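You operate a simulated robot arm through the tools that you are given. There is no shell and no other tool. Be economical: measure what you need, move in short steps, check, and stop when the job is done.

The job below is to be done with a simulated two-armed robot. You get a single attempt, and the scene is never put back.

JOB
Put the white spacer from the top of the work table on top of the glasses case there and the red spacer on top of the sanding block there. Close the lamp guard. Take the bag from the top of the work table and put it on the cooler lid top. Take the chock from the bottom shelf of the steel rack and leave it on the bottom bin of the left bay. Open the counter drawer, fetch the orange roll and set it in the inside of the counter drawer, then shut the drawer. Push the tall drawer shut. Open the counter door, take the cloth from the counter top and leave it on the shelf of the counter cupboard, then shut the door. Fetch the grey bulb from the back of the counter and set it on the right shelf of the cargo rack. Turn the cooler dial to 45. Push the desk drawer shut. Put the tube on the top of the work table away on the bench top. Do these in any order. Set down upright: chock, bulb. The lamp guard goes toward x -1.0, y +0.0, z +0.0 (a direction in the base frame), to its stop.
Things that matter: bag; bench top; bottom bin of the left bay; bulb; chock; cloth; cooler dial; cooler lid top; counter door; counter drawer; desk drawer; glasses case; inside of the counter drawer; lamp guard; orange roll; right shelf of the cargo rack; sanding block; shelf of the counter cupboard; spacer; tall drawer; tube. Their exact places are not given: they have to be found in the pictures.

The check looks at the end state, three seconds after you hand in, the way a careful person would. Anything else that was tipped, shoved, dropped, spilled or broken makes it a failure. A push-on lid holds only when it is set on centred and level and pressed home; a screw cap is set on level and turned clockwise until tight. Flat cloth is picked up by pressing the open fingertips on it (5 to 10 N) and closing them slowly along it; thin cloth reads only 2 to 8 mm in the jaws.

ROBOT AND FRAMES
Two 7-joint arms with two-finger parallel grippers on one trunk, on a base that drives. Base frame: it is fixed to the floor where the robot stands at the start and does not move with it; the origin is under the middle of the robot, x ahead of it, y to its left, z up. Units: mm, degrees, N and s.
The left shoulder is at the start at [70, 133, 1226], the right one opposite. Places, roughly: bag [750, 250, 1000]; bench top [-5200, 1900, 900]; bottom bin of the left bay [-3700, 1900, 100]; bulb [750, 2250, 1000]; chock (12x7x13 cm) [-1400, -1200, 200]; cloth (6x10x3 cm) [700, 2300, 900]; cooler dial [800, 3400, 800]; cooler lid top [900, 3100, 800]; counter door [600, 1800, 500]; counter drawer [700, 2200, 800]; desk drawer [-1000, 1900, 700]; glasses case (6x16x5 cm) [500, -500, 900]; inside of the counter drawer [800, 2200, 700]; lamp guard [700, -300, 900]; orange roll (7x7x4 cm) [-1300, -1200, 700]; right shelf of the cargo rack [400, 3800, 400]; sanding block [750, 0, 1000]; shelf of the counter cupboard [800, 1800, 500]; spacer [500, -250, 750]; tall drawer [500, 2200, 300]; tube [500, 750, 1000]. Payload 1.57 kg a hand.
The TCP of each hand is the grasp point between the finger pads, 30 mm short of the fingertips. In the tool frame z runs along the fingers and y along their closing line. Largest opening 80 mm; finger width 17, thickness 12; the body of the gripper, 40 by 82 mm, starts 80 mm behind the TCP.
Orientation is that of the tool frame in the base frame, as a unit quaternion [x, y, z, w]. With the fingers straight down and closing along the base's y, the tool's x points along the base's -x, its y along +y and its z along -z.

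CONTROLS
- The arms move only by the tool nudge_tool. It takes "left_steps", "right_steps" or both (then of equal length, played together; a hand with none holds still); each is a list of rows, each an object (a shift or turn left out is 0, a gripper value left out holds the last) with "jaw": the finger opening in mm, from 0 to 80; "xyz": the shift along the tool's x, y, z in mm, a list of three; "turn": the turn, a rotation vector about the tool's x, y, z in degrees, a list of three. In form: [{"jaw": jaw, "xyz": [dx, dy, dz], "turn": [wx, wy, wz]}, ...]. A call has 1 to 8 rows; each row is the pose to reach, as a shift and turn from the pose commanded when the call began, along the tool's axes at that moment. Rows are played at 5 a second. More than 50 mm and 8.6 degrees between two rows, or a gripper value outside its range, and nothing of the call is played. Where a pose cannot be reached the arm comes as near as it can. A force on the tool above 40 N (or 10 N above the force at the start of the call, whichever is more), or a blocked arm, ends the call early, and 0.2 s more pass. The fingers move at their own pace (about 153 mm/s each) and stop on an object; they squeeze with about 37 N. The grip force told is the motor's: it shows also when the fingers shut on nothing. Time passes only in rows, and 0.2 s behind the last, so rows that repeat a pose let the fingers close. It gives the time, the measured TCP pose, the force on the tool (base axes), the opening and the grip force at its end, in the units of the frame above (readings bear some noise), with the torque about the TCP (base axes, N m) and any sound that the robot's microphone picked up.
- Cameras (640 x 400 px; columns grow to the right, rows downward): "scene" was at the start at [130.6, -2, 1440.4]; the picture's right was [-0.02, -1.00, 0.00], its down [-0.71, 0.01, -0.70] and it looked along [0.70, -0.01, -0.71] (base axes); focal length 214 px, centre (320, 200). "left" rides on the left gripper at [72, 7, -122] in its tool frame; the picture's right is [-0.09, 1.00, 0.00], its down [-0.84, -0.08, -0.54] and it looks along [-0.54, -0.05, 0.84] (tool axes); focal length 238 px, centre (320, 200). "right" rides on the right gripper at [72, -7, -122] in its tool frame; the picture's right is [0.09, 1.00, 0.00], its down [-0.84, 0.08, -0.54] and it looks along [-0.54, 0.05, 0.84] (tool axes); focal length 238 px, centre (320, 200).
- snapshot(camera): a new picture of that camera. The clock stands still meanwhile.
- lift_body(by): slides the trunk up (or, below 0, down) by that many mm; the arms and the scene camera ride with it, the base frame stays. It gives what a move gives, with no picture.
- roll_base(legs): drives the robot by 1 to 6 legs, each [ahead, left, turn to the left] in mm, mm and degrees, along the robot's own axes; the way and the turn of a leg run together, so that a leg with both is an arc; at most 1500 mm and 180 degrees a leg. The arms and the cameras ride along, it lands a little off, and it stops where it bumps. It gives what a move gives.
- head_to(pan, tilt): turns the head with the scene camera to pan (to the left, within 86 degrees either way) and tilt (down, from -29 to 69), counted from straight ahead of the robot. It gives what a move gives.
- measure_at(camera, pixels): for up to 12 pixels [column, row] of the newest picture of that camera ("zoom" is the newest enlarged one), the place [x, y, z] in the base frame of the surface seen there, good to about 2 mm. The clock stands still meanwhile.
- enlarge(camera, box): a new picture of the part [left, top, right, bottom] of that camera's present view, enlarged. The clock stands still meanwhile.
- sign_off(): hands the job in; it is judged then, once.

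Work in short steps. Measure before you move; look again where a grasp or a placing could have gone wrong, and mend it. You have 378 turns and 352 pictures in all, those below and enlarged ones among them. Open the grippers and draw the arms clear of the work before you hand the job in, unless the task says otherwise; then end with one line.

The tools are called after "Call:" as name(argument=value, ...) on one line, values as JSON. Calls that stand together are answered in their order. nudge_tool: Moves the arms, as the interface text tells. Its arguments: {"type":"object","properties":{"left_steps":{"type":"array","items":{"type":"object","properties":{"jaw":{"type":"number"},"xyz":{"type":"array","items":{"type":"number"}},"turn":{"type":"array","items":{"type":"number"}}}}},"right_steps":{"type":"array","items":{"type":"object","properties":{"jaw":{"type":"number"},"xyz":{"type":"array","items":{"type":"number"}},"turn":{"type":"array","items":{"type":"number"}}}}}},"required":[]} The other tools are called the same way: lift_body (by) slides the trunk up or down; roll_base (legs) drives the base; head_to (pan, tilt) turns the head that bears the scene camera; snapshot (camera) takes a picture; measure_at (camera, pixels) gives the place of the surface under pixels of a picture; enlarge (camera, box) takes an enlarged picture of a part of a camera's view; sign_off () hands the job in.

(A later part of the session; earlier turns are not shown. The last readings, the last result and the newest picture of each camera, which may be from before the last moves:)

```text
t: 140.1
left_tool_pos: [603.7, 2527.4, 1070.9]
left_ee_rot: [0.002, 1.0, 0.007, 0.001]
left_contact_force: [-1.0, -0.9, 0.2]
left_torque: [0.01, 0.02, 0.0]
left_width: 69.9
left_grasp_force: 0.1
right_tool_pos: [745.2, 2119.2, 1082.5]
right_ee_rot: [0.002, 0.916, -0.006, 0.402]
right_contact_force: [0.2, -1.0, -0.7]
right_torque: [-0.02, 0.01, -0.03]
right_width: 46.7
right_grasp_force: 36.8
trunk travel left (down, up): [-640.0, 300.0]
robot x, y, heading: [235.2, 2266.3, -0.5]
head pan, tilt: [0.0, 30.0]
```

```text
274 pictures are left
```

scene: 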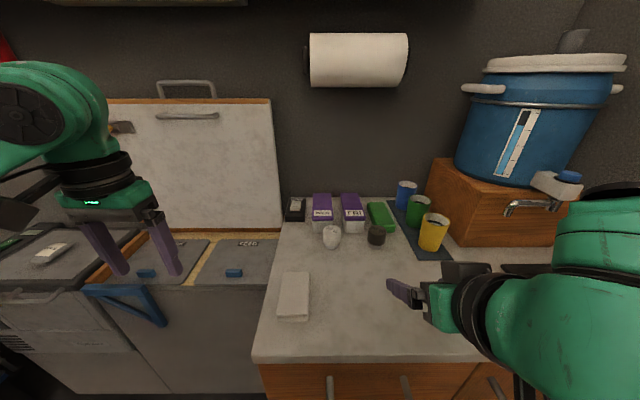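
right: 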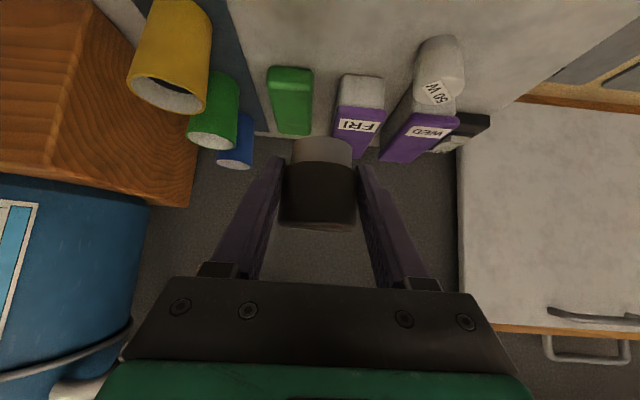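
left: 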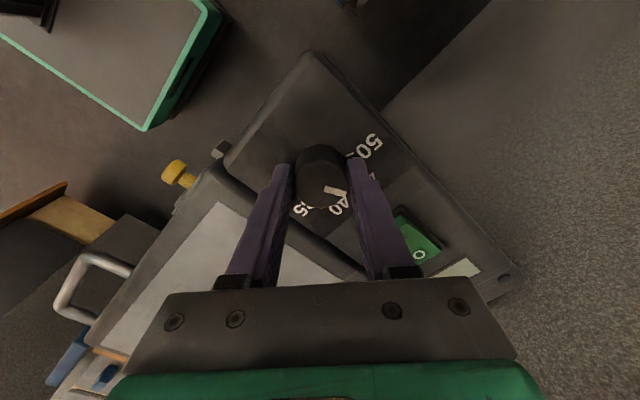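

Bulb held upright. I back off, go to (−150,2800), turn left 90° and look at the cargo rack.

Call:
roll_base(legs=[[-420, 0, 0], [0, 500, 0], [0, 0, 90]])

Call:
head_to(pan=-25, tilt=35)

Call:
snapshot(camera="scene")

```text
t: 149.1
left_tool_pos: [-441.8, 3139.1, 1070.6]
left_ee_rot: [0.714, -0.7, -0.005, 0.005]
left_contact_force: [0.1, -0.1, -0.4]
left_torque: [0.01, -0.03, 0.03]
left_width: 70.0
left_grasp_force: 0.1
right_tool_pos: [-36.4, 3290.3, 1081.4]
right_ee_rot: [0.653, -0.642, -0.284, -0.286]
right_contact_force: [-0.5, 0.8, -0.3]
right_torque: [0.0, -0.01, 0.02]
right_width: 46.5
right_grasp_force: 36.8
trunk travel left (down, up): [-640.0, 300.0]
robot x, y, heading: [-174.3, 2776.3, 91.0]
head pan, tilt: [0.0, 30.0]
```

```text
t: 150.0
left_tool_pos: [-441.8, 3139.2, 1069.0]
left_ee_rot: [0.714, -0.7, -0.005, 0.004]
left_contact_force: [-0.3, -0.1, -0.6]
left_torque: [-0.01, 0.02, 0.01]
left_width: 70.0
left_grasp_force: 0.0
right_tool_pos: [-36.7, 3290.8, 1082.0]
right_ee_rot: [0.653, -0.642, -0.283, -0.285]
right_contact_force: [-0.2, 1.0, -1.2]
right_torque: [-0.02, -0.01, -0.03]
right_width: 46.3
right_grasp_force: 37.5
trunk travel left (down, up): [-640.0, 300.0]
robot x, y, heading: [-178.6, 2777.1, 91.0]
head pan, tilt: [-25.0, 35.0]
```

```text
273 pictures are left
```

scene: 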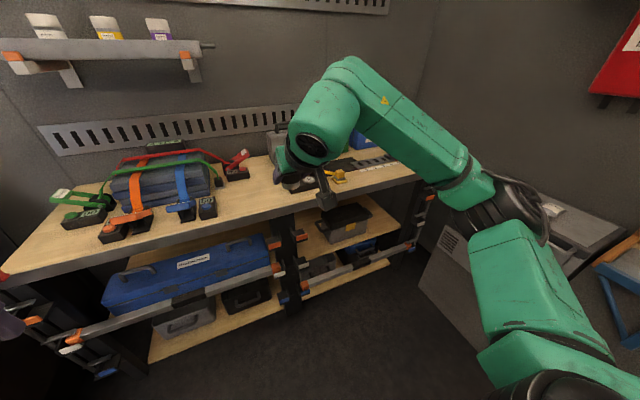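

I shift right to x≈330 and lower the view to inspect the right shelf.

Call:
roll_base(legs=[[-120, 0, -1], [0, -510, 0]])

Call:
lift_body(by=-400)

Call:
head_to(pan=-5, tilt=30)

Call:
snapshot(camera="scene")

```text
t: 153.8
left_tool_pos: [83.5, 3024.2, 1070.3]
left_ee_rot: [-0.705, 0.709, 0.005, -0.005]
left_contact_force: [0.5, -0.5, 0.9]
left_torque: [0.0, 0.03, 0.01]
left_width: 70.0
left_grasp_force: 0.1
right_tool_pos: [491.6, 3164.1, 1081.8]
right_ee_rot: [-0.645, 0.65, 0.28, 0.288]
right_contact_force: [-0.2, -0.5, -1.2]
right_torque: [-0.03, 0.01, -0.03]
right_width: 46.5
right_grasp_force: 36.7
trunk travel left (down, up): [-640.0, 300.0]
robot x, y, heading: [336.3, 2654.0, 89.4]
head pan, tilt: [-25.0, 35.0]
```

```text
t: 157.7
left_tool_pos: [84.1, 3022.8, 671.3]
left_ee_rot: [-0.705, 0.709, 0.005, -0.005]
left_contact_force: [0.1, 0.4, -0.3]
left_torque: [0.05, 0.0, 0.05]
left_width: 70.1
left_grasp_force: 0.1
right_tool_pos: [491.7, 3165.5, 682.6]
right_ee_rot: [-0.645, 0.65, 0.28, 0.288]
right_contact_force: [0.7, 0.3, -0.7]
right_torque: [-0.01, 0.02, 0.0]
right_width: 46.5
right_grasp_force: 37.3
trunk travel left (down, up): [-240.0, 700.0]
robot x, y, heading: [339.0, 2652.8, 89.4]
head pan, tilt: [-25.0, 35.0]
```

```text
t: 158.5
left_tool_pos: [84.3, 3023.4, 670.0]
left_ee_rot: [-0.705, 0.709, 0.005, -0.004]
left_contact_force: [0.0, 0.5, 0.1]
left_torque: [0.0, 0.0, 0.0]
left_width: 69.9
left_grasp_force: 0.1
right_tool_pos: [492.2, 3165.3, 681.3]
right_ee_rot: [-0.644, 0.65, 0.28, 0.289]
right_contact_force: [-0.5, -0.6, -1.0]
right_torque: [-0.01, 0.0, 0.01]
right_width: 46.5
right_grasp_force: 37.1
trunk travel left (down, up): [-240.0, 700.0]
robot x, y, heading: [338.3, 2656.2, 89.8]
head pan, tilt: [-5.0, 30.0]
```

```text
272 pictures are left
```

scene: 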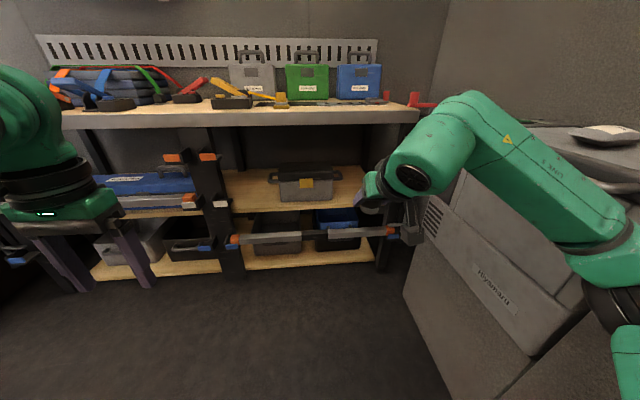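

Call:
enlarge(camera="scene", box=[200, 110, 440, 270])

Call:
measure_at(camera="scene", pixels=[[250, 180], [245, 205], [300, 205], [340, 198], [300, 197], [275, 190], [290, 120], [320, 236], [350, 185], [600, 290], [580, 200], [205, 200]])

```text
2.50 times, centred on (320, 190) of scene
```

zoom: 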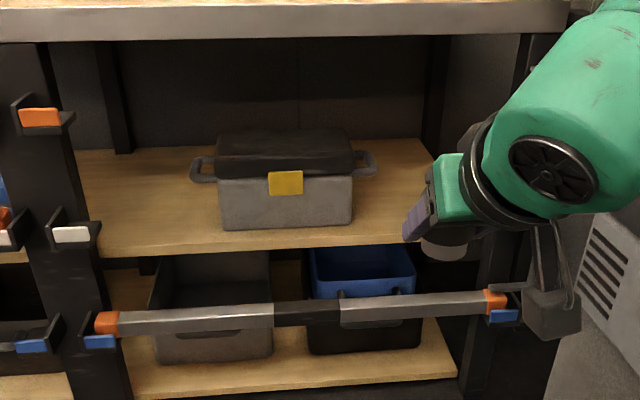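

```text
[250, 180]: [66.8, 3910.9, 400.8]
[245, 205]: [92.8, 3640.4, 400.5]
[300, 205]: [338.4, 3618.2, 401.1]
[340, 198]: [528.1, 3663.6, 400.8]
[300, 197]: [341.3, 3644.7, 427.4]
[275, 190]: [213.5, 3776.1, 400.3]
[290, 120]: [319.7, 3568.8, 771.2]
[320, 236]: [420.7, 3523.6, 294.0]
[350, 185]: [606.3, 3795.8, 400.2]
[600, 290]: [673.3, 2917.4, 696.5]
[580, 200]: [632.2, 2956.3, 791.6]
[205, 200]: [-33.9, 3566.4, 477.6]
```

Shelf z≈400.6, front edge y≈3590; free spot left of the toolbox at (150,3665). I retract the left hand, lower, shift left and approach.

Call:
nudge_tool(left_steps=[{"xyz": [45, 0, 0]}, {"xyz": [90, 0, 0]}, {"xyz": [135, 0, 0]}, {"xyz": [170, 0, 0]}])

Call:
roll_base(legs=[[0, 342, 0.2], [330, 0, 0]])

Call:
lift_body(by=-190)

Call:
head_to(pan=-10, tilt=15)

Call:
snapshot(camera="scene")

Call:
snapshot(camera="right")

```text
t: 159.5
left_tool_pos: [122.6, 2870.2, 659.5]
left_ee_rot: [-0.705, 0.709, 0.004, -0.006]
left_contact_force: [0.2, 0.2, -0.2]
left_torque: [-0.01, 0.03, -0.01]
left_width: 70.1
left_grasp_force: 0.1
left hand out of reach, approached as far as the arm can: row 2, 3, 4
right_tool_pos: [492.1, 3165.1, 682.4]
right_ee_rot: [-0.644, 0.65, 0.28, 0.289]
right_contact_force: [-1.1, 0.6, -0.5]
right_torque: [0.01, -0.01, -0.01]
right_width: 46.3
right_grasp_force: 36.9
trunk travel left (down, up): [-240.0, 700.0]
robot x, y, heading: [338.9, 2655.1, 89.3]
head pan, tilt: [-5.0, 30.0]
```

```text
t: 163.5
left_tool_pos: [-222.6, 3197.1, 660.7]
left_ee_rot: [0.708, -0.706, -0.005, 0.005]
left_contact_force: [-0.5, -0.6, 0.0]
left_torque: [-0.03, 0.02, -0.01]
left_width: 69.9
left_grasp_force: 0.1
right_tool_pos: [145.4, 3495.6, 681.6]
right_ee_rot: [0.648, -0.647, -0.281, -0.287]
right_contact_force: [0.4, 0.8, -0.6]
right_torque: [0.03, -0.01, 0.02]
right_width: 46.6
right_grasp_force: 37.1
trunk travel left (down, up): [-240.0, 700.0]
robot x, y, heading: [-2.0, 2981.9, 89.8]
head pan, tilt: [-5.0, 30.0]
```

```text
t: 165.6
left_tool_pos: [-221.7, 3196.6, 470.2]
left_ee_rot: [0.708, -0.706, -0.004, 0.005]
left_contact_force: [-0.5, -0.3, -0.2]
left_torque: [0.02, 0.03, 0.0]
left_width: 70.0
left_grasp_force: 0.2
right_tool_pos: [146.4, 3494.7, 491.8]
right_ee_rot: [-0.647, 0.648, 0.281, 0.287]
right_contact_force: [0.4, -0.8, -1.1]
right_torque: [-0.01, -0.03, -0.02]
right_width: 46.6
right_grasp_force: 37.0
trunk travel left (down, up): [-50.0, 890.0]
robot x, y, heading: [-1.4, 2984.5, 90.2]
head pan, tilt: [-5.0, 30.0]
```

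```text
t: 166.3
left_tool_pos: [-222.9, 3197.0, 470.4]
left_ee_rot: [-0.707, 0.707, 0.005, -0.005]
left_contact_force: [-0.1, 0.5, -0.4]
left_torque: [0.0, -0.05, -0.01]
left_width: 70.0
left_grasp_force: 0.0
right_tool_pos: [146.0, 3494.1, 492.3]
right_ee_rot: [-0.647, 0.647, 0.281, 0.288]
right_contact_force: [0.3, -0.2, -0.6]
right_torque: [-0.01, -0.01, 0.03]
right_width: 46.4
right_grasp_force: 37.2
trunk travel left (down, up): [-50.0, 890.0]
robot x, y, heading: [-1.9, 2979.0, 90.0]
head pan, tilt: [-10.0, 15.0]
```

```text
270 pictures are left
```

scene: 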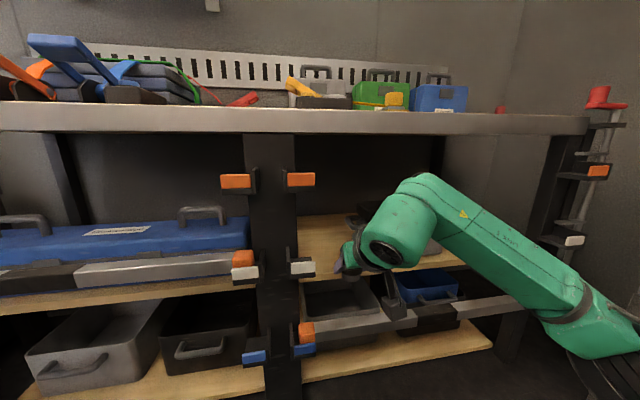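

```text
269 pictures are left
```

right: 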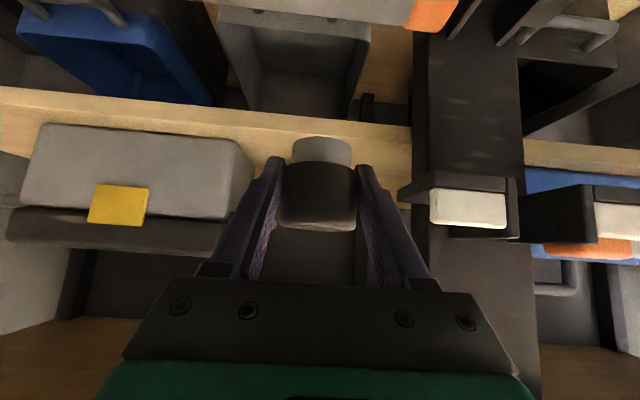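

Call:
measure_at(camera="right", pixels=[[405, 190], [440, 215], [410, 140], [240, 160], [150, 150], [300, 110], [360, 105], [225, 235], [440, 180]])

```text
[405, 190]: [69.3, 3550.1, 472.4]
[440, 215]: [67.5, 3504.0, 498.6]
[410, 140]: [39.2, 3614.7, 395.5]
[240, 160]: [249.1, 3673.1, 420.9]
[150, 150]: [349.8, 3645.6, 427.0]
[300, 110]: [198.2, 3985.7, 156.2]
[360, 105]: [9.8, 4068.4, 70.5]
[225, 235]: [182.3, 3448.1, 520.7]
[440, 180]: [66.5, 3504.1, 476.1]
```

Clear on both sides (bracket x≤69, toolbox x≥215). I drive ahead 170, then lower with the arm.

Call:
roll_base(legs=[[170, 0, 0]])

Call:
snapshot(camera="right")

```text
t: 167.8
left_tool_pos: [-221.2, 3367.8, 470.0]
left_ee_rot: [0.708, -0.707, -0.005, 0.004]
left_contact_force: [0.3, 0.1, 0.1]
left_torque: [-0.03, -0.01, 0.0]
left_width: 69.9
left_grasp_force: 0.0
right_tool_pos: [145.6, 3665.6, 492.0]
right_ee_rot: [-0.647, 0.648, 0.281, 0.288]
right_contact_force: [0.2, -0.8, -0.7]
right_torque: [-0.04, 0.03, 0.0]
right_width: 46.4
right_grasp_force: 37.2
trunk travel left (down, up): [-50.0, 890.0]
robot x, y, heading: [-4.8, 3153.5, 90.1]
head pan, tilt: [-10.0, 15.0]
```

```text
268 pictures are left
```

right: 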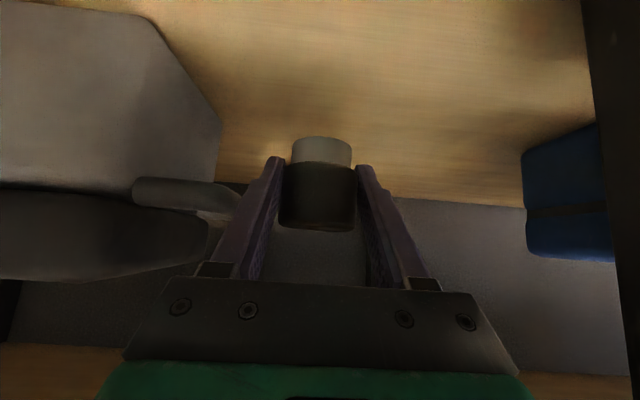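

Call:
measure_at(camera="right", pixels=[[232, 203], [200, 190], [215, 130], [320, 100], [400, 100]])

Call:
lift_body(by=-48)

```text
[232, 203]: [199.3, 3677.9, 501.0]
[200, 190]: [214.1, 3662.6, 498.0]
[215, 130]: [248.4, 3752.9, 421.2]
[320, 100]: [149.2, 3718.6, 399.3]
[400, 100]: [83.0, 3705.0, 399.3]
```

```text
t: 168.7
left_tool_pos: [-221.9, 3368.5, 422.2]
left_ee_rot: [0.707, -0.707, -0.004, 0.005]
left_contact_force: [1.1, 0.7, -0.2]
left_torque: [-0.05, -0.02, 0.01]
left_width: 70.2
left_grasp_force: 0.1
right_tool_pos: [146.0, 3665.8, 444.0]
right_ee_rot: [-0.647, 0.648, 0.281, 0.287]
right_contact_force: [0.8, 0.3, -0.5]
right_torque: [0.02, -0.03, -0.02]
right_width: 46.4
right_grasp_force: 37.4
trunk travel left (down, up): [-2.0, 938.0]
robot x, y, heading: [-7.4, 3154.8, 89.7]
head pan, tilt: [-10.0, 15.0]
```

Now 6 mm to go: fine descent with the arm.

Call:
nudge_tool(right_steps=[{"xyz": [1.8, 0, 1.7]}, {"xyz": [3.6, 0, 3.4]}])

```text
t: 169.3
left_tool_pos: [-221.9, 3368.4, 423.5]
left_ee_rot: [0.707, -0.707, -0.006, 0.005]
left_contact_force: [0.1, -0.1, 0.1]
left_torque: [0.02, 0.03, 0.0]
left_width: 69.9
left_grasp_force: 0.0
right_tool_pos: [145.9, 3666.8, 438.7]
right_ee_rot: [-0.646, 0.649, 0.281, 0.288]
right_contact_force: [0.1, 0.3, -0.8]
right_torque: [0.0, 0.02, 0.02]
right_width: 46.6
right_grasp_force: 37.0
trunk travel left (down, up): [-2.0, 938.0]
robot x, y, heading: [-3.5, 3154.0, 89.9]
head pan, tilt: [-10.0, 15.0]
```

Call:
nudge_tool(right_steps=[{"xyz": [0.8, 0, 0.7]}, {"xyz": [1.5, 0, 1.4]}])

```text
t: 169.9
left_tool_pos: [-221.8, 3367.9, 421.4]
left_ee_rot: [0.708, -0.707, -0.005, 0.005]
left_contact_force: [0.4, 0.2, 0.2]
left_torque: [-0.01, 0.0, 0.01]
left_width: 70.0
left_grasp_force: 0.1
right_tool_pos: [146.1, 3666.2, 435.9]
right_ee_rot: [-0.647, 0.649, 0.28, 0.287]
right_contact_force: [0.1, 0.7, -0.2]
right_torque: [0.01, -0.02, 0.02]
right_width: 46.6
right_grasp_force: 36.8
trunk travel left (down, up): [-2.0, 938.0]
robot x, y, heading: [-6.2, 3152.9, 89.9]
head pan, tilt: [-10.0, 15.0]
```

Call:
nudge_tool(right_steps=[{"xyz": [0.8, 0, 0.7]}, {"xyz": [1.5, 0, 1.4]}])

Call:
enlarge(camera="right", box=[220, 90, 420, 240])

```text
t: 170.5
left_tool_pos: [-220.6, 3368.4, 421.8]
left_ee_rot: [0.708, -0.706, -0.005, 0.005]
left_contact_force: [0.8, -0.2, 0.1]
left_torque: [0.0, -0.01, 0.0]
left_width: 69.8
left_grasp_force: 0.0
right_tool_pos: [145.8, 3665.7, 433.8]
right_ee_rot: [0.648, -0.647, -0.281, -0.287]
right_contact_force: [0.1, 1.0, -1.8]
right_torque: [-0.01, 0.01, -0.01]
right_width: 46.6
right_grasp_force: 36.8
trunk travel left (down, up): [-2.0, 938.0]
robot x, y, heading: [-1.2, 3157.2, 89.7]
head pan, tilt: [-10.0, 15.0]
```

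```text
2.67 times, centred on (320, 165) of right
```

zoom: 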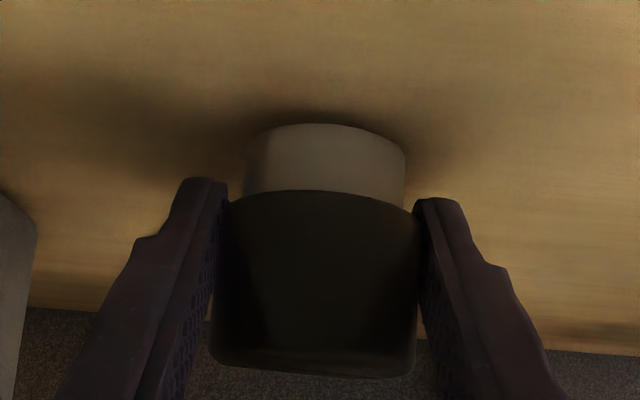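

Call:
nudge_tool(right_steps=[{"xyz": [0.8, 0, 0.7]}, {"xyz": [1.5, 0, 1.4]}])

```text
t: 171.1
left_tool_pos: [-221.3, 3369.8, 422.4]
left_ee_rot: [0.708, -0.706, -0.005, 0.005]
left_contact_force: [-1.0, 1.1, 0.0]
left_torque: [0.06, 0.01, 0.03]
left_width: 70.1
left_grasp_force: 0.1
right_tool_pos: [146.0, 3665.8, 433.0]
right_ee_rot: [0.648, -0.647, -0.281, -0.287]
right_contact_force: [0.7, -0.3, -0.9]
right_torque: [0.01, 0.0, -0.02]
right_width: 46.8
right_grasp_force: 36.9
trunk travel left (down, up): [-2.0, 938.0]
robot x, y, heading: [-1.9, 3151.5, 90.1]
head pan, tilt: [-10.0, 15.0]
```

Call:
nudge_tool(right_steps=[{"xyz": [0.8, 0, 0.7]}, {"xyz": [1.5, 0, 1.4]}, {"xyz": [2.2, 0, 2.1]}])

```text
t: 171.9
left_tool_pos: [-222.1, 3368.4, 421.8]
left_ee_rot: [0.708, -0.706, -0.005, 0.005]
left_contact_force: [-0.3, -0.1, 0.2]
left_torque: [0.0, 0.01, -0.01]
left_width: 69.9
left_grasp_force: 0.1
right_tool_pos: [147.6, 3664.6, 429.6]
right_ee_rot: [-0.647, 0.648, 0.282, 0.288]
right_contact_force: [0.1, 0.2, 1.5]
right_torque: [-0.02, 0.06, -0.03]
right_width: 46.3
right_grasp_force: 37.4
trunk travel left (down, up): [-2.0, 938.0]
robot x, y, heading: [-3.9, 3150.6, 89.9]
head pan, tilt: [-10.0, 15.0]
```

Call:
nudge_tool(right_steps=[{"xyz": [0.8, 0, 0.7]}, {"xyz": [1.1, 0, 1.0]}])

Call:
enlarge(camera="right", box=[220, 90, 420, 240])

```text
t: 172.5
left_tool_pos: [-221.5, 3368.5, 422.4]
left_ee_rot: [0.708, -0.706, -0.005, 0.004]
left_contact_force: [-0.3, 0.1, -0.2]
left_torque: [-0.03, -0.04, -0.03]
left_width: 69.7
left_grasp_force: 0.1
right_tool_pos: [144.8, 3665.5, 430.1]
right_ee_rot: [-0.646, 0.647, 0.283, 0.289]
right_contact_force: [1.1, 3.8, 11.0]
right_torque: [0.07, 0.08, -0.06]
right_width: 46.4
right_grasp_force: 37.0
trunk travel left (down, up): [-2.0, 938.0]
robot x, y, heading: [-1.7, 3156.9, 89.9]
head pan, tilt: [-10.0, 15.0]
```

```text
2.67 times, centred on (320, 165) of right
```

zoom: 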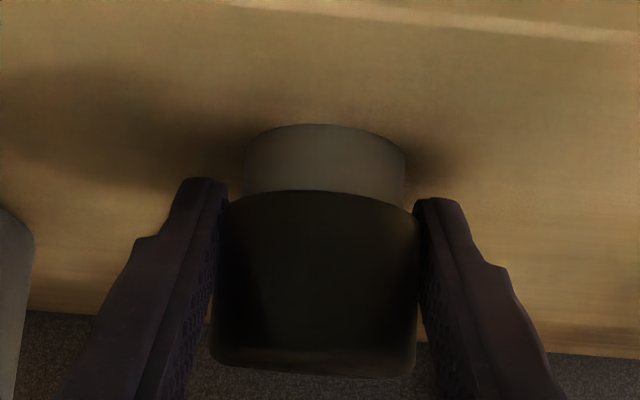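

Contact at 11 N, so the bulb stands. I open carefully and withdraw straight back along the tool axis.

Call:
nudge_tool(right_steps=[{"jaw": 50}, {"jaw": 58}, {"jaw": 66}, {"jaw": 66}, {"xyz": [0, 0, -35], "jaw": 66}, {"xyz": [0, 0, -75], "jaw": 66}])

Call:
snapshot(camera="right")

```text
t: 173.9
left_tool_pos: [-221.7, 3367.3, 423.0]
left_ee_rot: [0.707, -0.707, -0.005, 0.004]
left_contact_force: [0.3, 0.7, 0.7]
left_torque: [-0.01, -0.01, -0.06]
left_width: 69.8
left_grasp_force: 0.1
right_tool_pos: [144.9, 3611.3, 478.7]
right_ee_rot: [-0.647, 0.648, 0.281, 0.288]
right_contact_force: [-0.4, 0.6, 0.0]
right_torque: [0.0, -0.02, 0.02]
right_width: 66.0
right_grasp_force: 0.1
trunk travel left (down, up): [-2.0, 938.0]
robot x, y, heading: [-2.3, 3153.4, 90.0]
head pan, tilt: [-10.0, 15.0]
```

```text
265 pictures are left
```

right: 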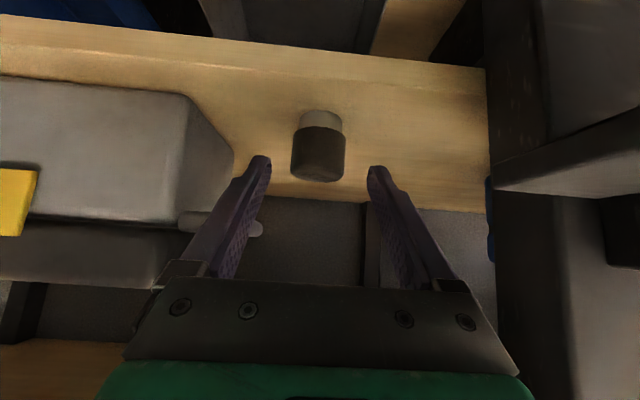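

Bulb stands upright on the shelf. I back out, turn to face +x and go toward the counter door.

Call:
roll_base(legs=[[-420, 0, 0], [0, 0, -90], [0, -640, 0]])

Call:
lift_body(by=240)

Call:
head_to(pan=-15, tilt=25)

Call:
snapshot(camera="scene")

```text
t: 183.6
left_tool_pos: [204.3, 2299.2, 420.8]
left_ee_rot: [0.005, 1.0, 0.007, 0.0]
left_contact_force: [-0.5, -0.4, -0.7]
left_torque: [-0.05, 0.0, 0.0]
left_width: 69.8
left_grasp_force: 0.0
right_tool_pos: [442.0, 1930.4, 479.1]
right_ee_rot: [0.007, 0.916, -0.008, 0.402]
right_contact_force: [0.6, -0.1, -0.5]
right_torque: [-0.01, -0.03, 0.01]
right_width: 66.1
right_grasp_force: 0.0
trunk travel left (down, up): [-2.0, 938.0]
robot x, y, heading: [-12.6, 2082.6, -0.8]
head pan, tilt: [-10.0, 15.0]
```

```text
t: 186.1
left_tool_pos: [205.0, 2300.0, 662.2]
left_ee_rot: [0.006, 1.0, 0.007, 0.0]
left_contact_force: [-0.4, -0.2, -0.9]
left_torque: [-0.03, 0.02, -0.01]
left_width: 69.9
left_grasp_force: 0.1
right_tool_pos: [441.4, 1930.2, 718.2]
right_ee_rot: [0.007, 0.916, -0.008, 0.401]
right_contact_force: [1.1, 0.5, -0.9]
right_torque: [-0.03, 0.0, -0.01]
right_width: 66.0
right_grasp_force: 0.0
trunk travel left (down, up): [-242.0, 698.0]
robot x, y, heading: [-14.9, 2085.4, -1.0]
head pan, tilt: [-10.0, 15.0]
```

```text
t: 186.8
left_tool_pos: [204.6, 2298.6, 662.4]
left_ee_rot: [0.006, 1.0, 0.007, -0.001]
left_contact_force: [0.4, 0.1, -0.4]
left_torque: [-0.02, 0.03, -0.01]
left_width: 70.1
left_grasp_force: 0.1
right_tool_pos: [441.5, 1929.1, 718.7]
right_ee_rot: [0.006, 0.916, -0.007, 0.402]
right_contact_force: [0.2, 0.2, -0.3]
right_torque: [-0.01, 0.04, -0.01]
right_width: 65.9
right_grasp_force: 0.1
trunk travel left (down, up): [-242.0, 698.0]
robot x, y, heading: [-12.3, 2081.4, -0.7]
head pan, tilt: [-15.0, 25.0]
```

```text
264 pictures are left
```

scene: 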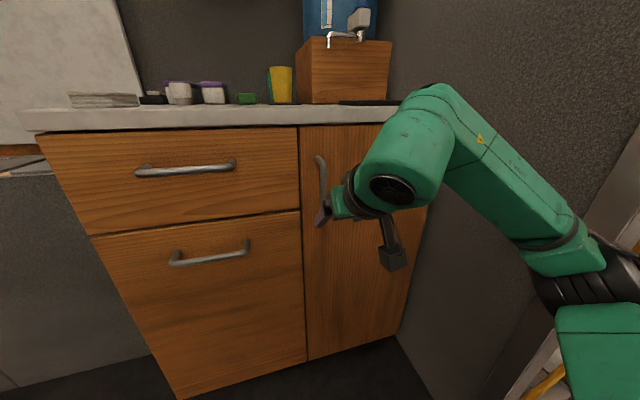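

Call:
snapshot(camera="right")

Call:
measure_at(camera="scene", pixels=[[320, 160], [325, 200], [302, 200], [430, 230], [400, 330], [320, 330], [470, 300], [330, 180], [301, 140]])

```text
263 pictures are left
```

right: 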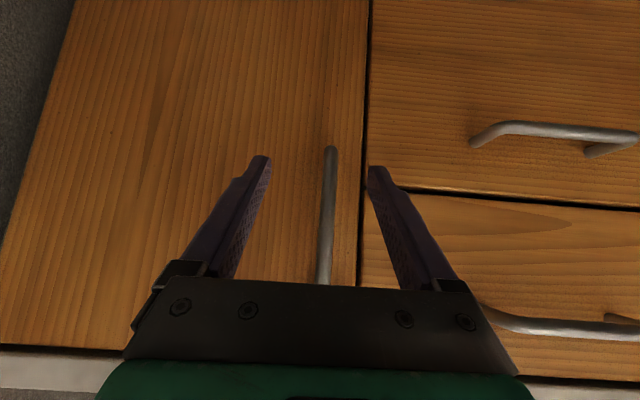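

```text
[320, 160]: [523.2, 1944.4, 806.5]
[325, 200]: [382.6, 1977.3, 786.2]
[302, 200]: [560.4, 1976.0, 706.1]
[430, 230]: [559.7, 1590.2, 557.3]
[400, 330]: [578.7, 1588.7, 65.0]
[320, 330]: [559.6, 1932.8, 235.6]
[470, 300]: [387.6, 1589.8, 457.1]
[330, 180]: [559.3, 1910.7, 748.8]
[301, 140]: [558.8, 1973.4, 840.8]
```

Call:
measure_at(camera="right", pixels=[[331, 153], [329, 190], [327, 230], [324, 270], [363, 160], [60, 60], [640, 100]])

```text
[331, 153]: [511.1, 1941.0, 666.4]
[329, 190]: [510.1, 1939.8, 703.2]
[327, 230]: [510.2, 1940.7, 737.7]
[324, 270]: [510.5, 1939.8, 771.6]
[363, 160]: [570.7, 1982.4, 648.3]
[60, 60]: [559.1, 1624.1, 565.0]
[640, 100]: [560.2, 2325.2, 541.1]
```

Handle bar at (511..., 1940), z 660–810. I bring the open fingers around it at z≈720 and close.

Call:
nudge_tool(right_steps=[{"jaw": 60, "xyz": [-18, 4, 19]}, {"jaw": 60, "xyz": [-36, 8, 38]}, {"jaw": 60, "xyz": [-51, 11, 56]}, {"jaw": 20, "xyz": [-51, 11, 56]}, {"jaw": 4, "xyz": [-51, 11, 56]}, {"jaw": 4, "xyz": [-51, 11, 56]}])

Call:
snapshot(camera="right")

```text
t: 188.2
left_tool_pos: [205.1, 2298.4, 663.6]
left_ee_rot: [0.006, 1.0, 0.006, 0.0]
left_contact_force: [0.0, 0.0, -0.4]
left_torque: [-0.01, -0.03, 0.01]
left_width: 70.1
left_grasp_force: 0.1
right_tool_pos: [518.1, 1940.1, 717.8]
right_ee_rot: [0.008, 0.916, -0.007, 0.402]
right_contact_force: [1.5, -5.9, 1.6]
right_torque: [0.41, 0.3, -0.02]
right_width: 13.9
right_grasp_force: 30.0
trunk travel left (down, up): [-242.0, 698.0]
robot x, y, heading: [-15.7, 2084.0, -0.9]
head pan, tilt: [-15.0, 25.0]
```

```text
262 pictures are left
```

right: 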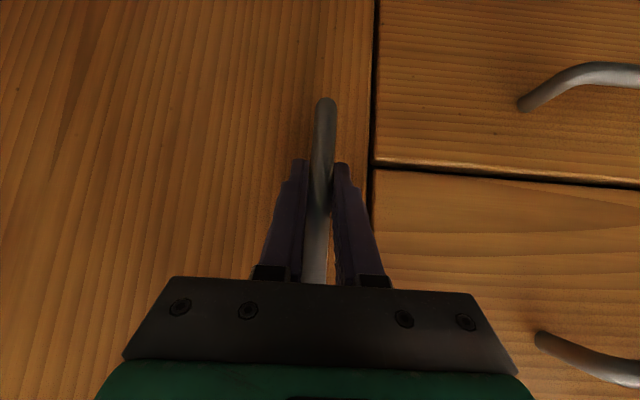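

Gripped. I pull the door along its arc (hinge ≈(559,1592)) to about 25°.

Call:
nudge_tool(right_steps=[{"xyz": [8, -1.5, -9]}, {"xyz": [16.4, -3.9, -17.8]}, {"xyz": [32.5, -9.7, -35.3]}, {"xyz": [48.3, -17, -52.6]}, {"xyz": [63.8, -25.9, -69.3]}, {"xyz": [78.7, -36.4, -85.6]}, {"xyz": [96.8, -51.6, -105.2]}])

Call:
snapshot(camera="scene")

Call:
snapshot(camera="right")

```text
t: 189.8
left_tool_pos: [206.9, 2298.7, 661.6]
left_ee_rot: [0.006, 1.0, 0.008, -0.001]
left_contact_force: [-0.4, -0.9, 0.3]
left_torque: [0.01, 0.04, -0.04]
left_width: 69.8
left_grasp_force: 0.0
right_tool_pos: [380.8, 1886.6, 715.9]
right_ee_rot: [0.015, 0.915, -0.01, 0.402]
right_contact_force: [7.9, -11.9, -8.0]
right_torque: [0.22, 0.0, -0.13]
right_width: 13.7
right_grasp_force: 30.1
trunk travel left (down, up): [-242.0, 698.0]
robot x, y, heading: [-11.4, 2082.6, -0.7]
head pan, tilt: [-15.0, 25.0]
stopped in row 7 (right hand): the force on the tool passed its limit at 44 N (the readings are from after the stop); the commanded pose is now the measured one
```

```text
261 pictures are left
```

scene: 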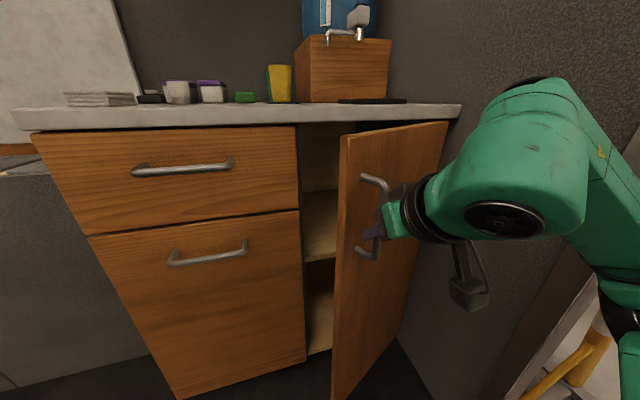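

```text
260 pictures are left
```

right: 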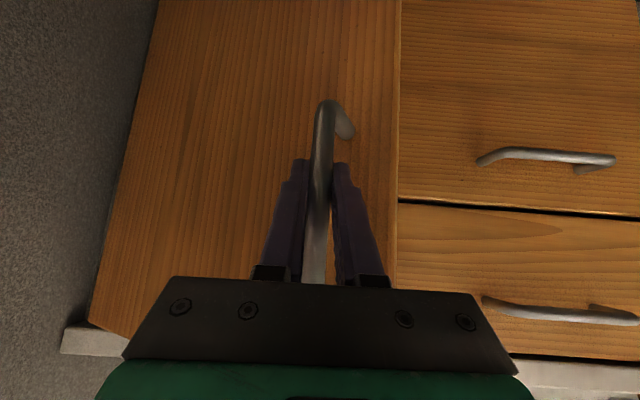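

Door is ~25° open. I release the handle, back out, close the fingers and step left around the door edge.

Call:
nudge_tool(right_steps=[{"jaw": 40}, {"jaw": 50}, {"jaw": 50, "xyz": [0, 0, -30]}, {"jaw": 50, "xyz": [0, 0, -62]}, {"jaw": 30, "xyz": [0, 45, -62]}, {"jaw": 0, "xyz": [0, 92, -62]}, {"jaw": 0, "xyz": [0, 140, -62]}])

Call:
nudge_tool(right_steps=[{"xyz": [-20, 0, 41]}, {"xyz": [-40, 0, 82]}, {"xyz": [-59, 0, 123]}])

Call:
snapshot(camera="scene")

```text
t: 191.4
left_tool_pos: [205.0, 2299.7, 661.7]
left_ee_rot: [0.007, 1.0, 0.006, 0.0]
left_contact_force: [0.3, 0.7, -0.3]
left_torque: [0.01, 0.05, 0.03]
left_width: 69.8
left_grasp_force: 0.1
right_tool_pos: [335.9, 2031.6, 758.3]
right_ee_rot: [0.013, 0.915, -0.011, 0.404]
right_contact_force: [1.3, 0.4, 0.4]
right_torque: [-0.01, 0.0, 0.04]
right_width: 0.1
right_grasp_force: 21.2
trunk travel left (down, up): [-242.0, 698.0]
robot x, y, heading: [-13.2, 2082.5, -1.0]
head pan, tilt: [-15.0, 25.0]
```

```text
t: 192.2
left_tool_pos: [204.3, 2299.2, 662.6]
left_ee_rot: [0.007, 1.0, 0.007, 0.0]
left_contact_force: [0.3, -0.4, 0.5]
left_torque: [-0.02, -0.03, -0.01]
left_width: 69.9
left_grasp_force: 0.2
right_tool_pos: [470.7, 2025.6, 721.1]
right_ee_rot: [0.012, 0.914, -0.01, 0.405]
right_contact_force: [1.3, -0.1, 0.9]
right_torque: [-0.02, 0.01, -0.04]
right_width: 0.0
right_grasp_force: 21.0
trunk travel left (down, up): [-242.0, 698.0]
robot x, y, heading: [-15.0, 2082.1, -0.9]
head pan, tilt: [-15.0, 25.0]
```

```text
259 pictures are left
```

scene: 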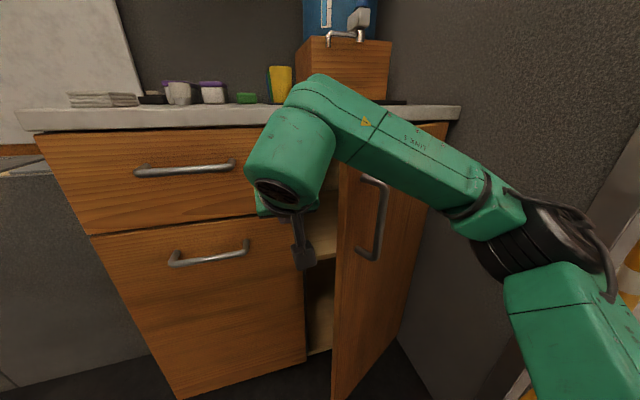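

The right forearm would block the door, so I withdraw the right hand back to the right and use the left hand as a post behind the door.

Call:
nudge_tool(right_steps=[{"xyz": [20, 0, -41]}, {"xyz": [40, 0, -82]}, {"xyz": [59, 0, -123]}, {"xyz": [85, 0, -150]}, {"xyz": [105, -20, -180]}, {"xyz": [125, -50, -210]}, {"xyz": [140, -90, -225]}, {"xyz": [150, -130, -240]}])

Call:
snapshot(camera="scene")

```text
t: 193.6
left_tool_pos: [205.4, 2299.3, 663.1]
left_ee_rot: [0.005, 1.0, 0.007, 0.0]
left_contact_force: [0.4, -0.1, -0.9]
left_torque: [-0.02, 0.03, 0.02]
left_width: 69.8
left_grasp_force: 0.0
right_tool_pos: [273.3, 1980.0, 727.2]
right_ee_rot: [0.055, 0.937, -0.085, 0.334]
right_contact_force: [-0.2, 0.4, 0.1]
right_torque: [0.0, -0.01, 0.0]
right_width: 0.0
right_grasp_force: 21.5
trunk travel left (down, up): [-242.0, 698.0]
robot x, y, heading: [-13.9, 2084.4, -0.9]
head pan, tilt: [-15.0, 25.0]
stopped in row 6 (right hand): the arm was blocked; the commanded pose is now the measured one
```

```text
258 pictures are left
```

scene: 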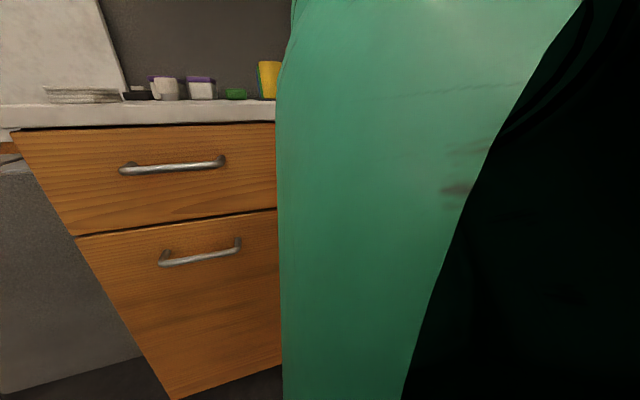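

The right wrist touched the head region. I move that hand forward and right, away from the head.

Call:
nudge_tool(right_steps=[{"xyz": [-16, 2, 15]}, {"xyz": [-30, -15, 27]}, {"xyz": [-33, -50, 35]}, {"xyz": [-35, -92, 44]}])

Call:
snapshot(camera="scene")

```text
t: 194.6
left_tool_pos: [204.2, 2297.8, 661.7]
left_ee_rot: [0.006, 1.0, 0.007, 0.0]
left_contact_force: [-0.4, -0.8, 0.0]
left_torque: [-0.01, 0.01, 0.0]
left_width: 70.0
left_grasp_force: 0.1
right_tool_pos: [312.6, 1878.7, 730.2]
right_ee_rot: [0.052, 0.937, -0.084, 0.335]
right_contact_force: [-0.5, -0.5, 0.0]
right_torque: [-0.01, 0.04, -0.02]
right_width: 0.0
right_grasp_force: 21.6
trunk travel left (down, up): [-242.0, 698.0]
robot x, y, heading: [-13.3, 2083.3, -0.9]
head pan, tilt: [-15.0, 25.0]
```

```text
257 pictures are left
```

scene: 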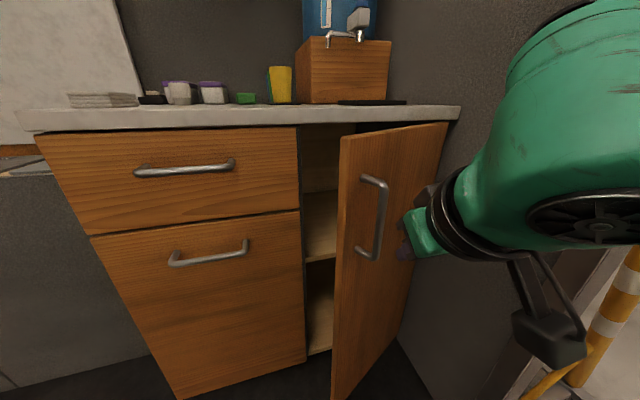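

Now the left hand: fingers closed, tool down, to (440,2000) between the door edge and the counter.

Call:
nudge_tool(left_steps=[{"jaw": 0, "xyz": [-29, -37, 0]}, {"jaw": 0, "xyz": [-58, -74, 0]}, {"jaw": 0, "xyz": [-88, -111, 0]}, {"jaw": 0, "xyz": [-118, -148, 0]}, {"jaw": 0, "xyz": [-148, -185, 0]}, {"jaw": 0, "xyz": [-178, -222, 0]}, {"jaw": 0, "xyz": [-207, -259, 0]}, {"jaw": 0, "xyz": [-236, -296, 0]}])

Call:
snapshot(camera="scene")

Call:
snapshot(camera="left")

```text
t: 196.4
left_tool_pos: [437.5, 1999.4, 656.5]
left_ee_rot: [0.007, 1.0, 0.008, 0.0]
left_contact_force: [-0.4, -0.3, 0.5]
left_torque: [0.02, 0.03, 0.02]
left_width: 0.0
left_grasp_force: 21.2
right_tool_pos: [313.5, 1879.6, 730.5]
right_ee_rot: [0.052, 0.937, -0.084, 0.335]
right_contact_force: [0.0, 0.3, -0.3]
right_torque: [0.0, 0.0, -0.03]
right_width: 0.0
right_grasp_force: 21.5
trunk travel left (down, up): [-242.0, 698.0]
robot x, y, heading: [-16.6, 2083.3, -1.0]
head pan, tilt: [-15.0, 25.0]
```

```text
256 pictures are left
```

scene: 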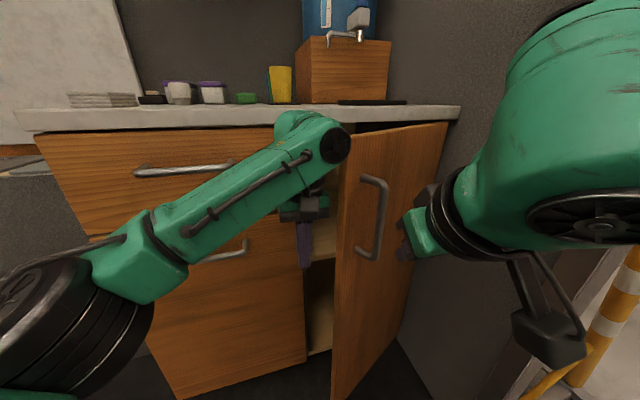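

```text
255 pictures are left
```

left: 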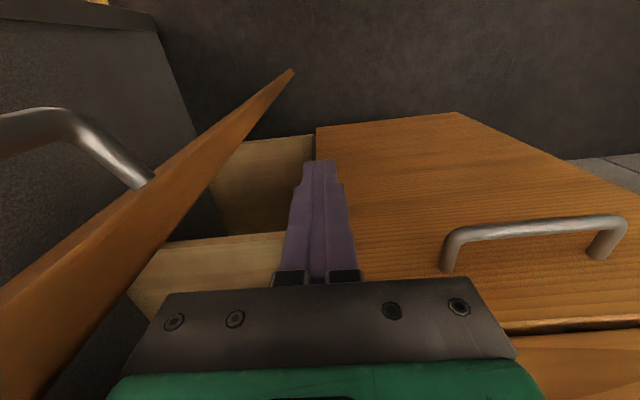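

Left post in place. I drive right 45 and step in a little, then swing the door by driving along its arc.

Call:
roll_base(legs=[[0, -45, 0.9]])

Call:
nudge_tool(left_steps=[{"xyz": [-12, -20, 0]}, {"xyz": [-24, -38, 0]}])

Call:
snapshot(camera="scene")

```text
t: 197.2
left_tool_pos: [439.6, 1990.9, 659.1]
left_ee_rot: [-0.002, 1.0, 0.008, -0.002]
left_contact_force: [0.2, 0.6, -0.2]
left_torque: [0.01, 0.02, -0.01]
left_width: 0.2
left_grasp_force: 21.1
right_tool_pos: [313.7, 1862.1, 732.9]
right_ee_rot: [0.046, 0.936, -0.084, 0.338]
right_contact_force: [-0.5, 0.5, 0.5]
right_torque: [-0.01, 0.01, 0.02]
right_width: 0.0
right_grasp_force: 21.7
trunk travel left (down, up): [-242.0, 698.0]
robot x, y, heading: [-14.3, 2062.7, 0.1]
head pan, tilt: [-15.0, 25.0]
stopped in leg 1: the force on the tool passed its limit at 84 N (the readings are from after the stop); the commanded pose is now the measured one
```

```text
t: 197.8
left_tool_pos: [458.3, 2003.5, 676.5]
left_ee_rot: [-0.022, 1.0, 0.015, 0.006]
left_contact_force: [-27.6, 114.4, -64.5]
left_torque: [-10.58, -4.02, -2.57]
left_width: 0.0
left_grasp_force: 21.1
left hand out of reach, approached as far as the arm can: row 2
right_tool_pos: [311.3, 1882.4, 740.4]
right_ee_rot: [0.035, 0.934, -0.085, 0.345]
right_contact_force: [-0.6, 0.4, 0.5]
right_torque: [0.0, 0.0, -0.01]
right_width: 0.1
right_grasp_force: 21.9
trunk travel left (down, up): [-242.0, 698.0]
robot x, y, heading: [-9.9, 2069.9, 1.3]
head pan, tilt: [-15.0, 25.0]
stopped in row 2 (left hand): the force on the tool passed its limit at 176 N (the readings are from after the stop); the commanded pose is now the measured one
```

```text
254 pictures are left
```

scene: 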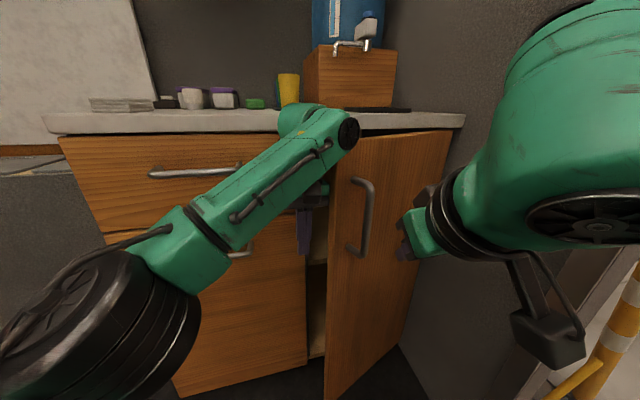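

The gripper camera (on the −x side) hit the door edge. I back off +y and rotate the left hand 90° so its camera faces +y.

Call:
nudge_tool(left_steps=[{"xyz": [5, 20, 0]}, {"xyz": [10, 55, 0]}, {"xyz": [20, 100, 0]}])

Call:
nudge_tool(left_steps=[{"turn": [0, 0, 8.3]}, {"turn": [0, 0, 16.6]}, {"turn": [0, 0, 24.9]}, {"turn": [0, 0, 33.2]}, {"turn": [0, 0, 41.5]}, {"turn": [0, 0, 49.8]}, {"turn": [0, 0, 58]}, {"turn": [0, 0, 66]}])

Call:
snapshot(camera="scene")

```text
t: 198.6
left_tool_pos: [442.6, 2081.9, 661.0]
left_ee_rot: [-0.017, 1.0, 0.021, -0.006]
left_contact_force: [-0.1, 0.2, -0.7]
left_torque: [0.01, -0.02, 0.01]
left_width: 0.2
left_grasp_force: 21.2
right_tool_pos: [319.8, 1870.8, 729.5]
right_ee_rot: [0.039, 0.937, -0.08, 0.337]
right_contact_force: [-0.3, 0.5, 0.2]
right_torque: [0.03, -0.03, 0.02]
right_width: 0.1
right_grasp_force: 21.8
trunk travel left (down, up): [-242.0, 698.0]
robot x, y, heading: [-10.2, 2063.6, 0.4]
head pan, tilt: [-15.0, 25.0]
```

```text
t: 200.4
left_tool_pos: [442.3, 2084.2, 661.9]
left_ee_rot: [0.531, 0.847, 0.015, -0.016]
left_contact_force: [-0.5, -0.2, -0.3]
left_torque: [0.01, -0.02, -0.02]
left_width: 0.3
left_grasp_force: 21.5
right_tool_pos: [320.5, 1870.5, 729.3]
right_ee_rot: [0.038, 0.937, -0.08, 0.337]
right_contact_force: [-0.2, -0.3, -1.3]
right_torque: [0.01, -0.04, -0.02]
right_width: 0.0
right_grasp_force: 21.1
trunk travel left (down, up): [-242.0, 698.0]
robot x, y, heading: [-14.7, 2065.0, 0.6]
head pan, tilt: [-15.0, 25.0]
```

```text
253 pictures are left
```

scene: 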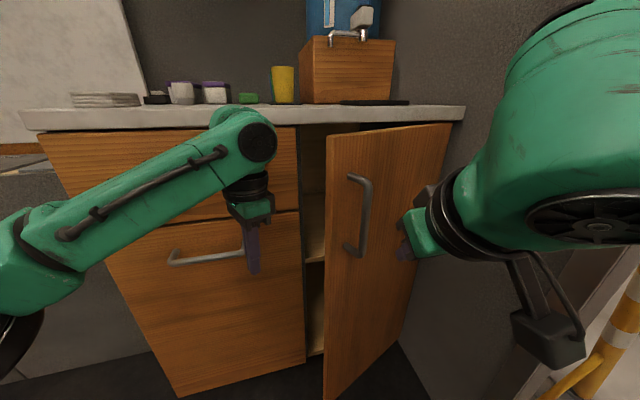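

Call:
nudge_tool(left_steps=[{"turn": [0, 0, 8]}, {"turn": [0, 0, 16]}, {"turn": [0, 0, 24]}])

Call:
measure_at(camera="scene", pixels=[[329, 200], [331, 150], [335, 250], [440, 140], [365, 210], [328, 300], [350, 350]])

Call:
snapshot(camera="left")

```text
t: 201.2
left_tool_pos: [442.3, 2084.6, 662.4]
left_ee_rot: [0.696, 0.718, 0.011, -0.018]
left_contact_force: [-0.4, 0.2, 1.3]
left_torque: [0.01, 0.02, 0.0]
left_width: 0.0
left_grasp_force: 21.2
right_tool_pos: [318.9, 1870.6, 729.5]
right_ee_rot: [0.038, 0.937, -0.079, 0.337]
right_contact_force: [0.8, 0.5, -0.1]
right_torque: [0.01, 0.0, 0.02]
right_width: 0.0
right_grasp_force: 21.3
trunk travel left (down, up): [-242.0, 698.0]
robot x, y, heading: [-11.7, 2065.3, 0.8]
head pan, tilt: [-15.0, 25.0]
```

```text
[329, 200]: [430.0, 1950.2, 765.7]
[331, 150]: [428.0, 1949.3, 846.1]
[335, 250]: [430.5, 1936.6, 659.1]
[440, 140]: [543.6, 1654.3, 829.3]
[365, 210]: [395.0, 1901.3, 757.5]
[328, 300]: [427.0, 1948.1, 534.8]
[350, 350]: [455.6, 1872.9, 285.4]
```

```text
252 pictures are left
```

left: 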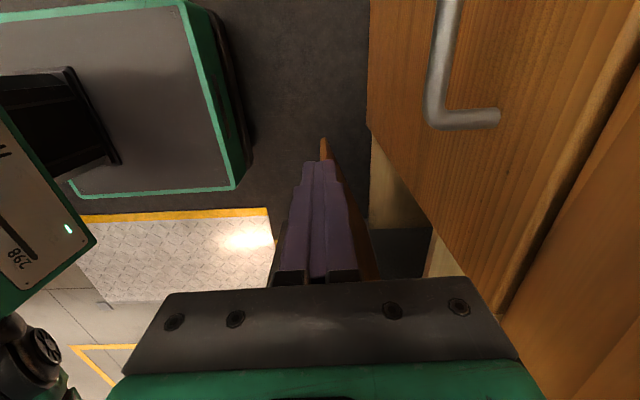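

The door is at ~20°. I re-grip the handle with the right hand and pull further by driving back along the arc.

Call:
nudge_tool(right_steps=[{"jaw": 60, "xyz": [-10, 8, -10]}, {"jaw": 60, "xyz": [-30, 35, 0]}, {"jaw": 60, "xyz": [-57, 42, 41]}, {"jaw": 60, "xyz": [-57, 42, 41]}])

Call:
snapshot(camera="right")

```text
t: 202.2
left_tool_pos: [440.6, 2084.3, 664.2]
left_ee_rot: [0.695, 0.719, 0.011, -0.018]
left_contact_force: [-0.1, -0.9, -0.4]
left_torque: [0.01, 0.02, -0.02]
left_width: 0.0
left_grasp_force: 20.7
right_tool_pos: [395.6, 1903.9, 731.6]
right_ee_rot: [0.039, 0.937, -0.08, 0.337]
right_contact_force: [-0.1, 0.7, 0.3]
right_torque: [0.0, 0.01, -0.01]
right_width: 59.8
right_grasp_force: 0.0
trunk travel left (down, up): [-242.0, 698.0]
robot x, y, heading: [-12.5, 2068.4, 0.8]
head pan, tilt: [-15.0, 25.0]
```

```text
251 pictures are left
```

right: 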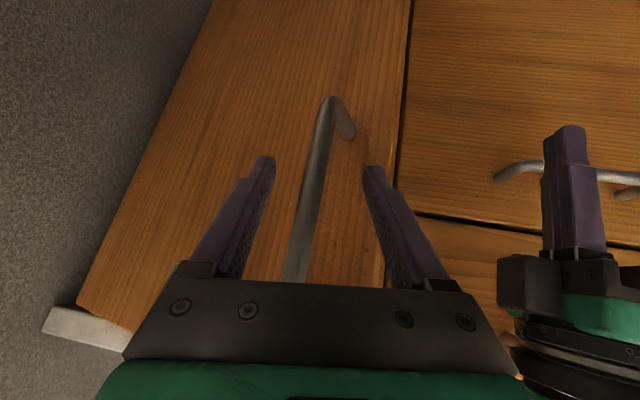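

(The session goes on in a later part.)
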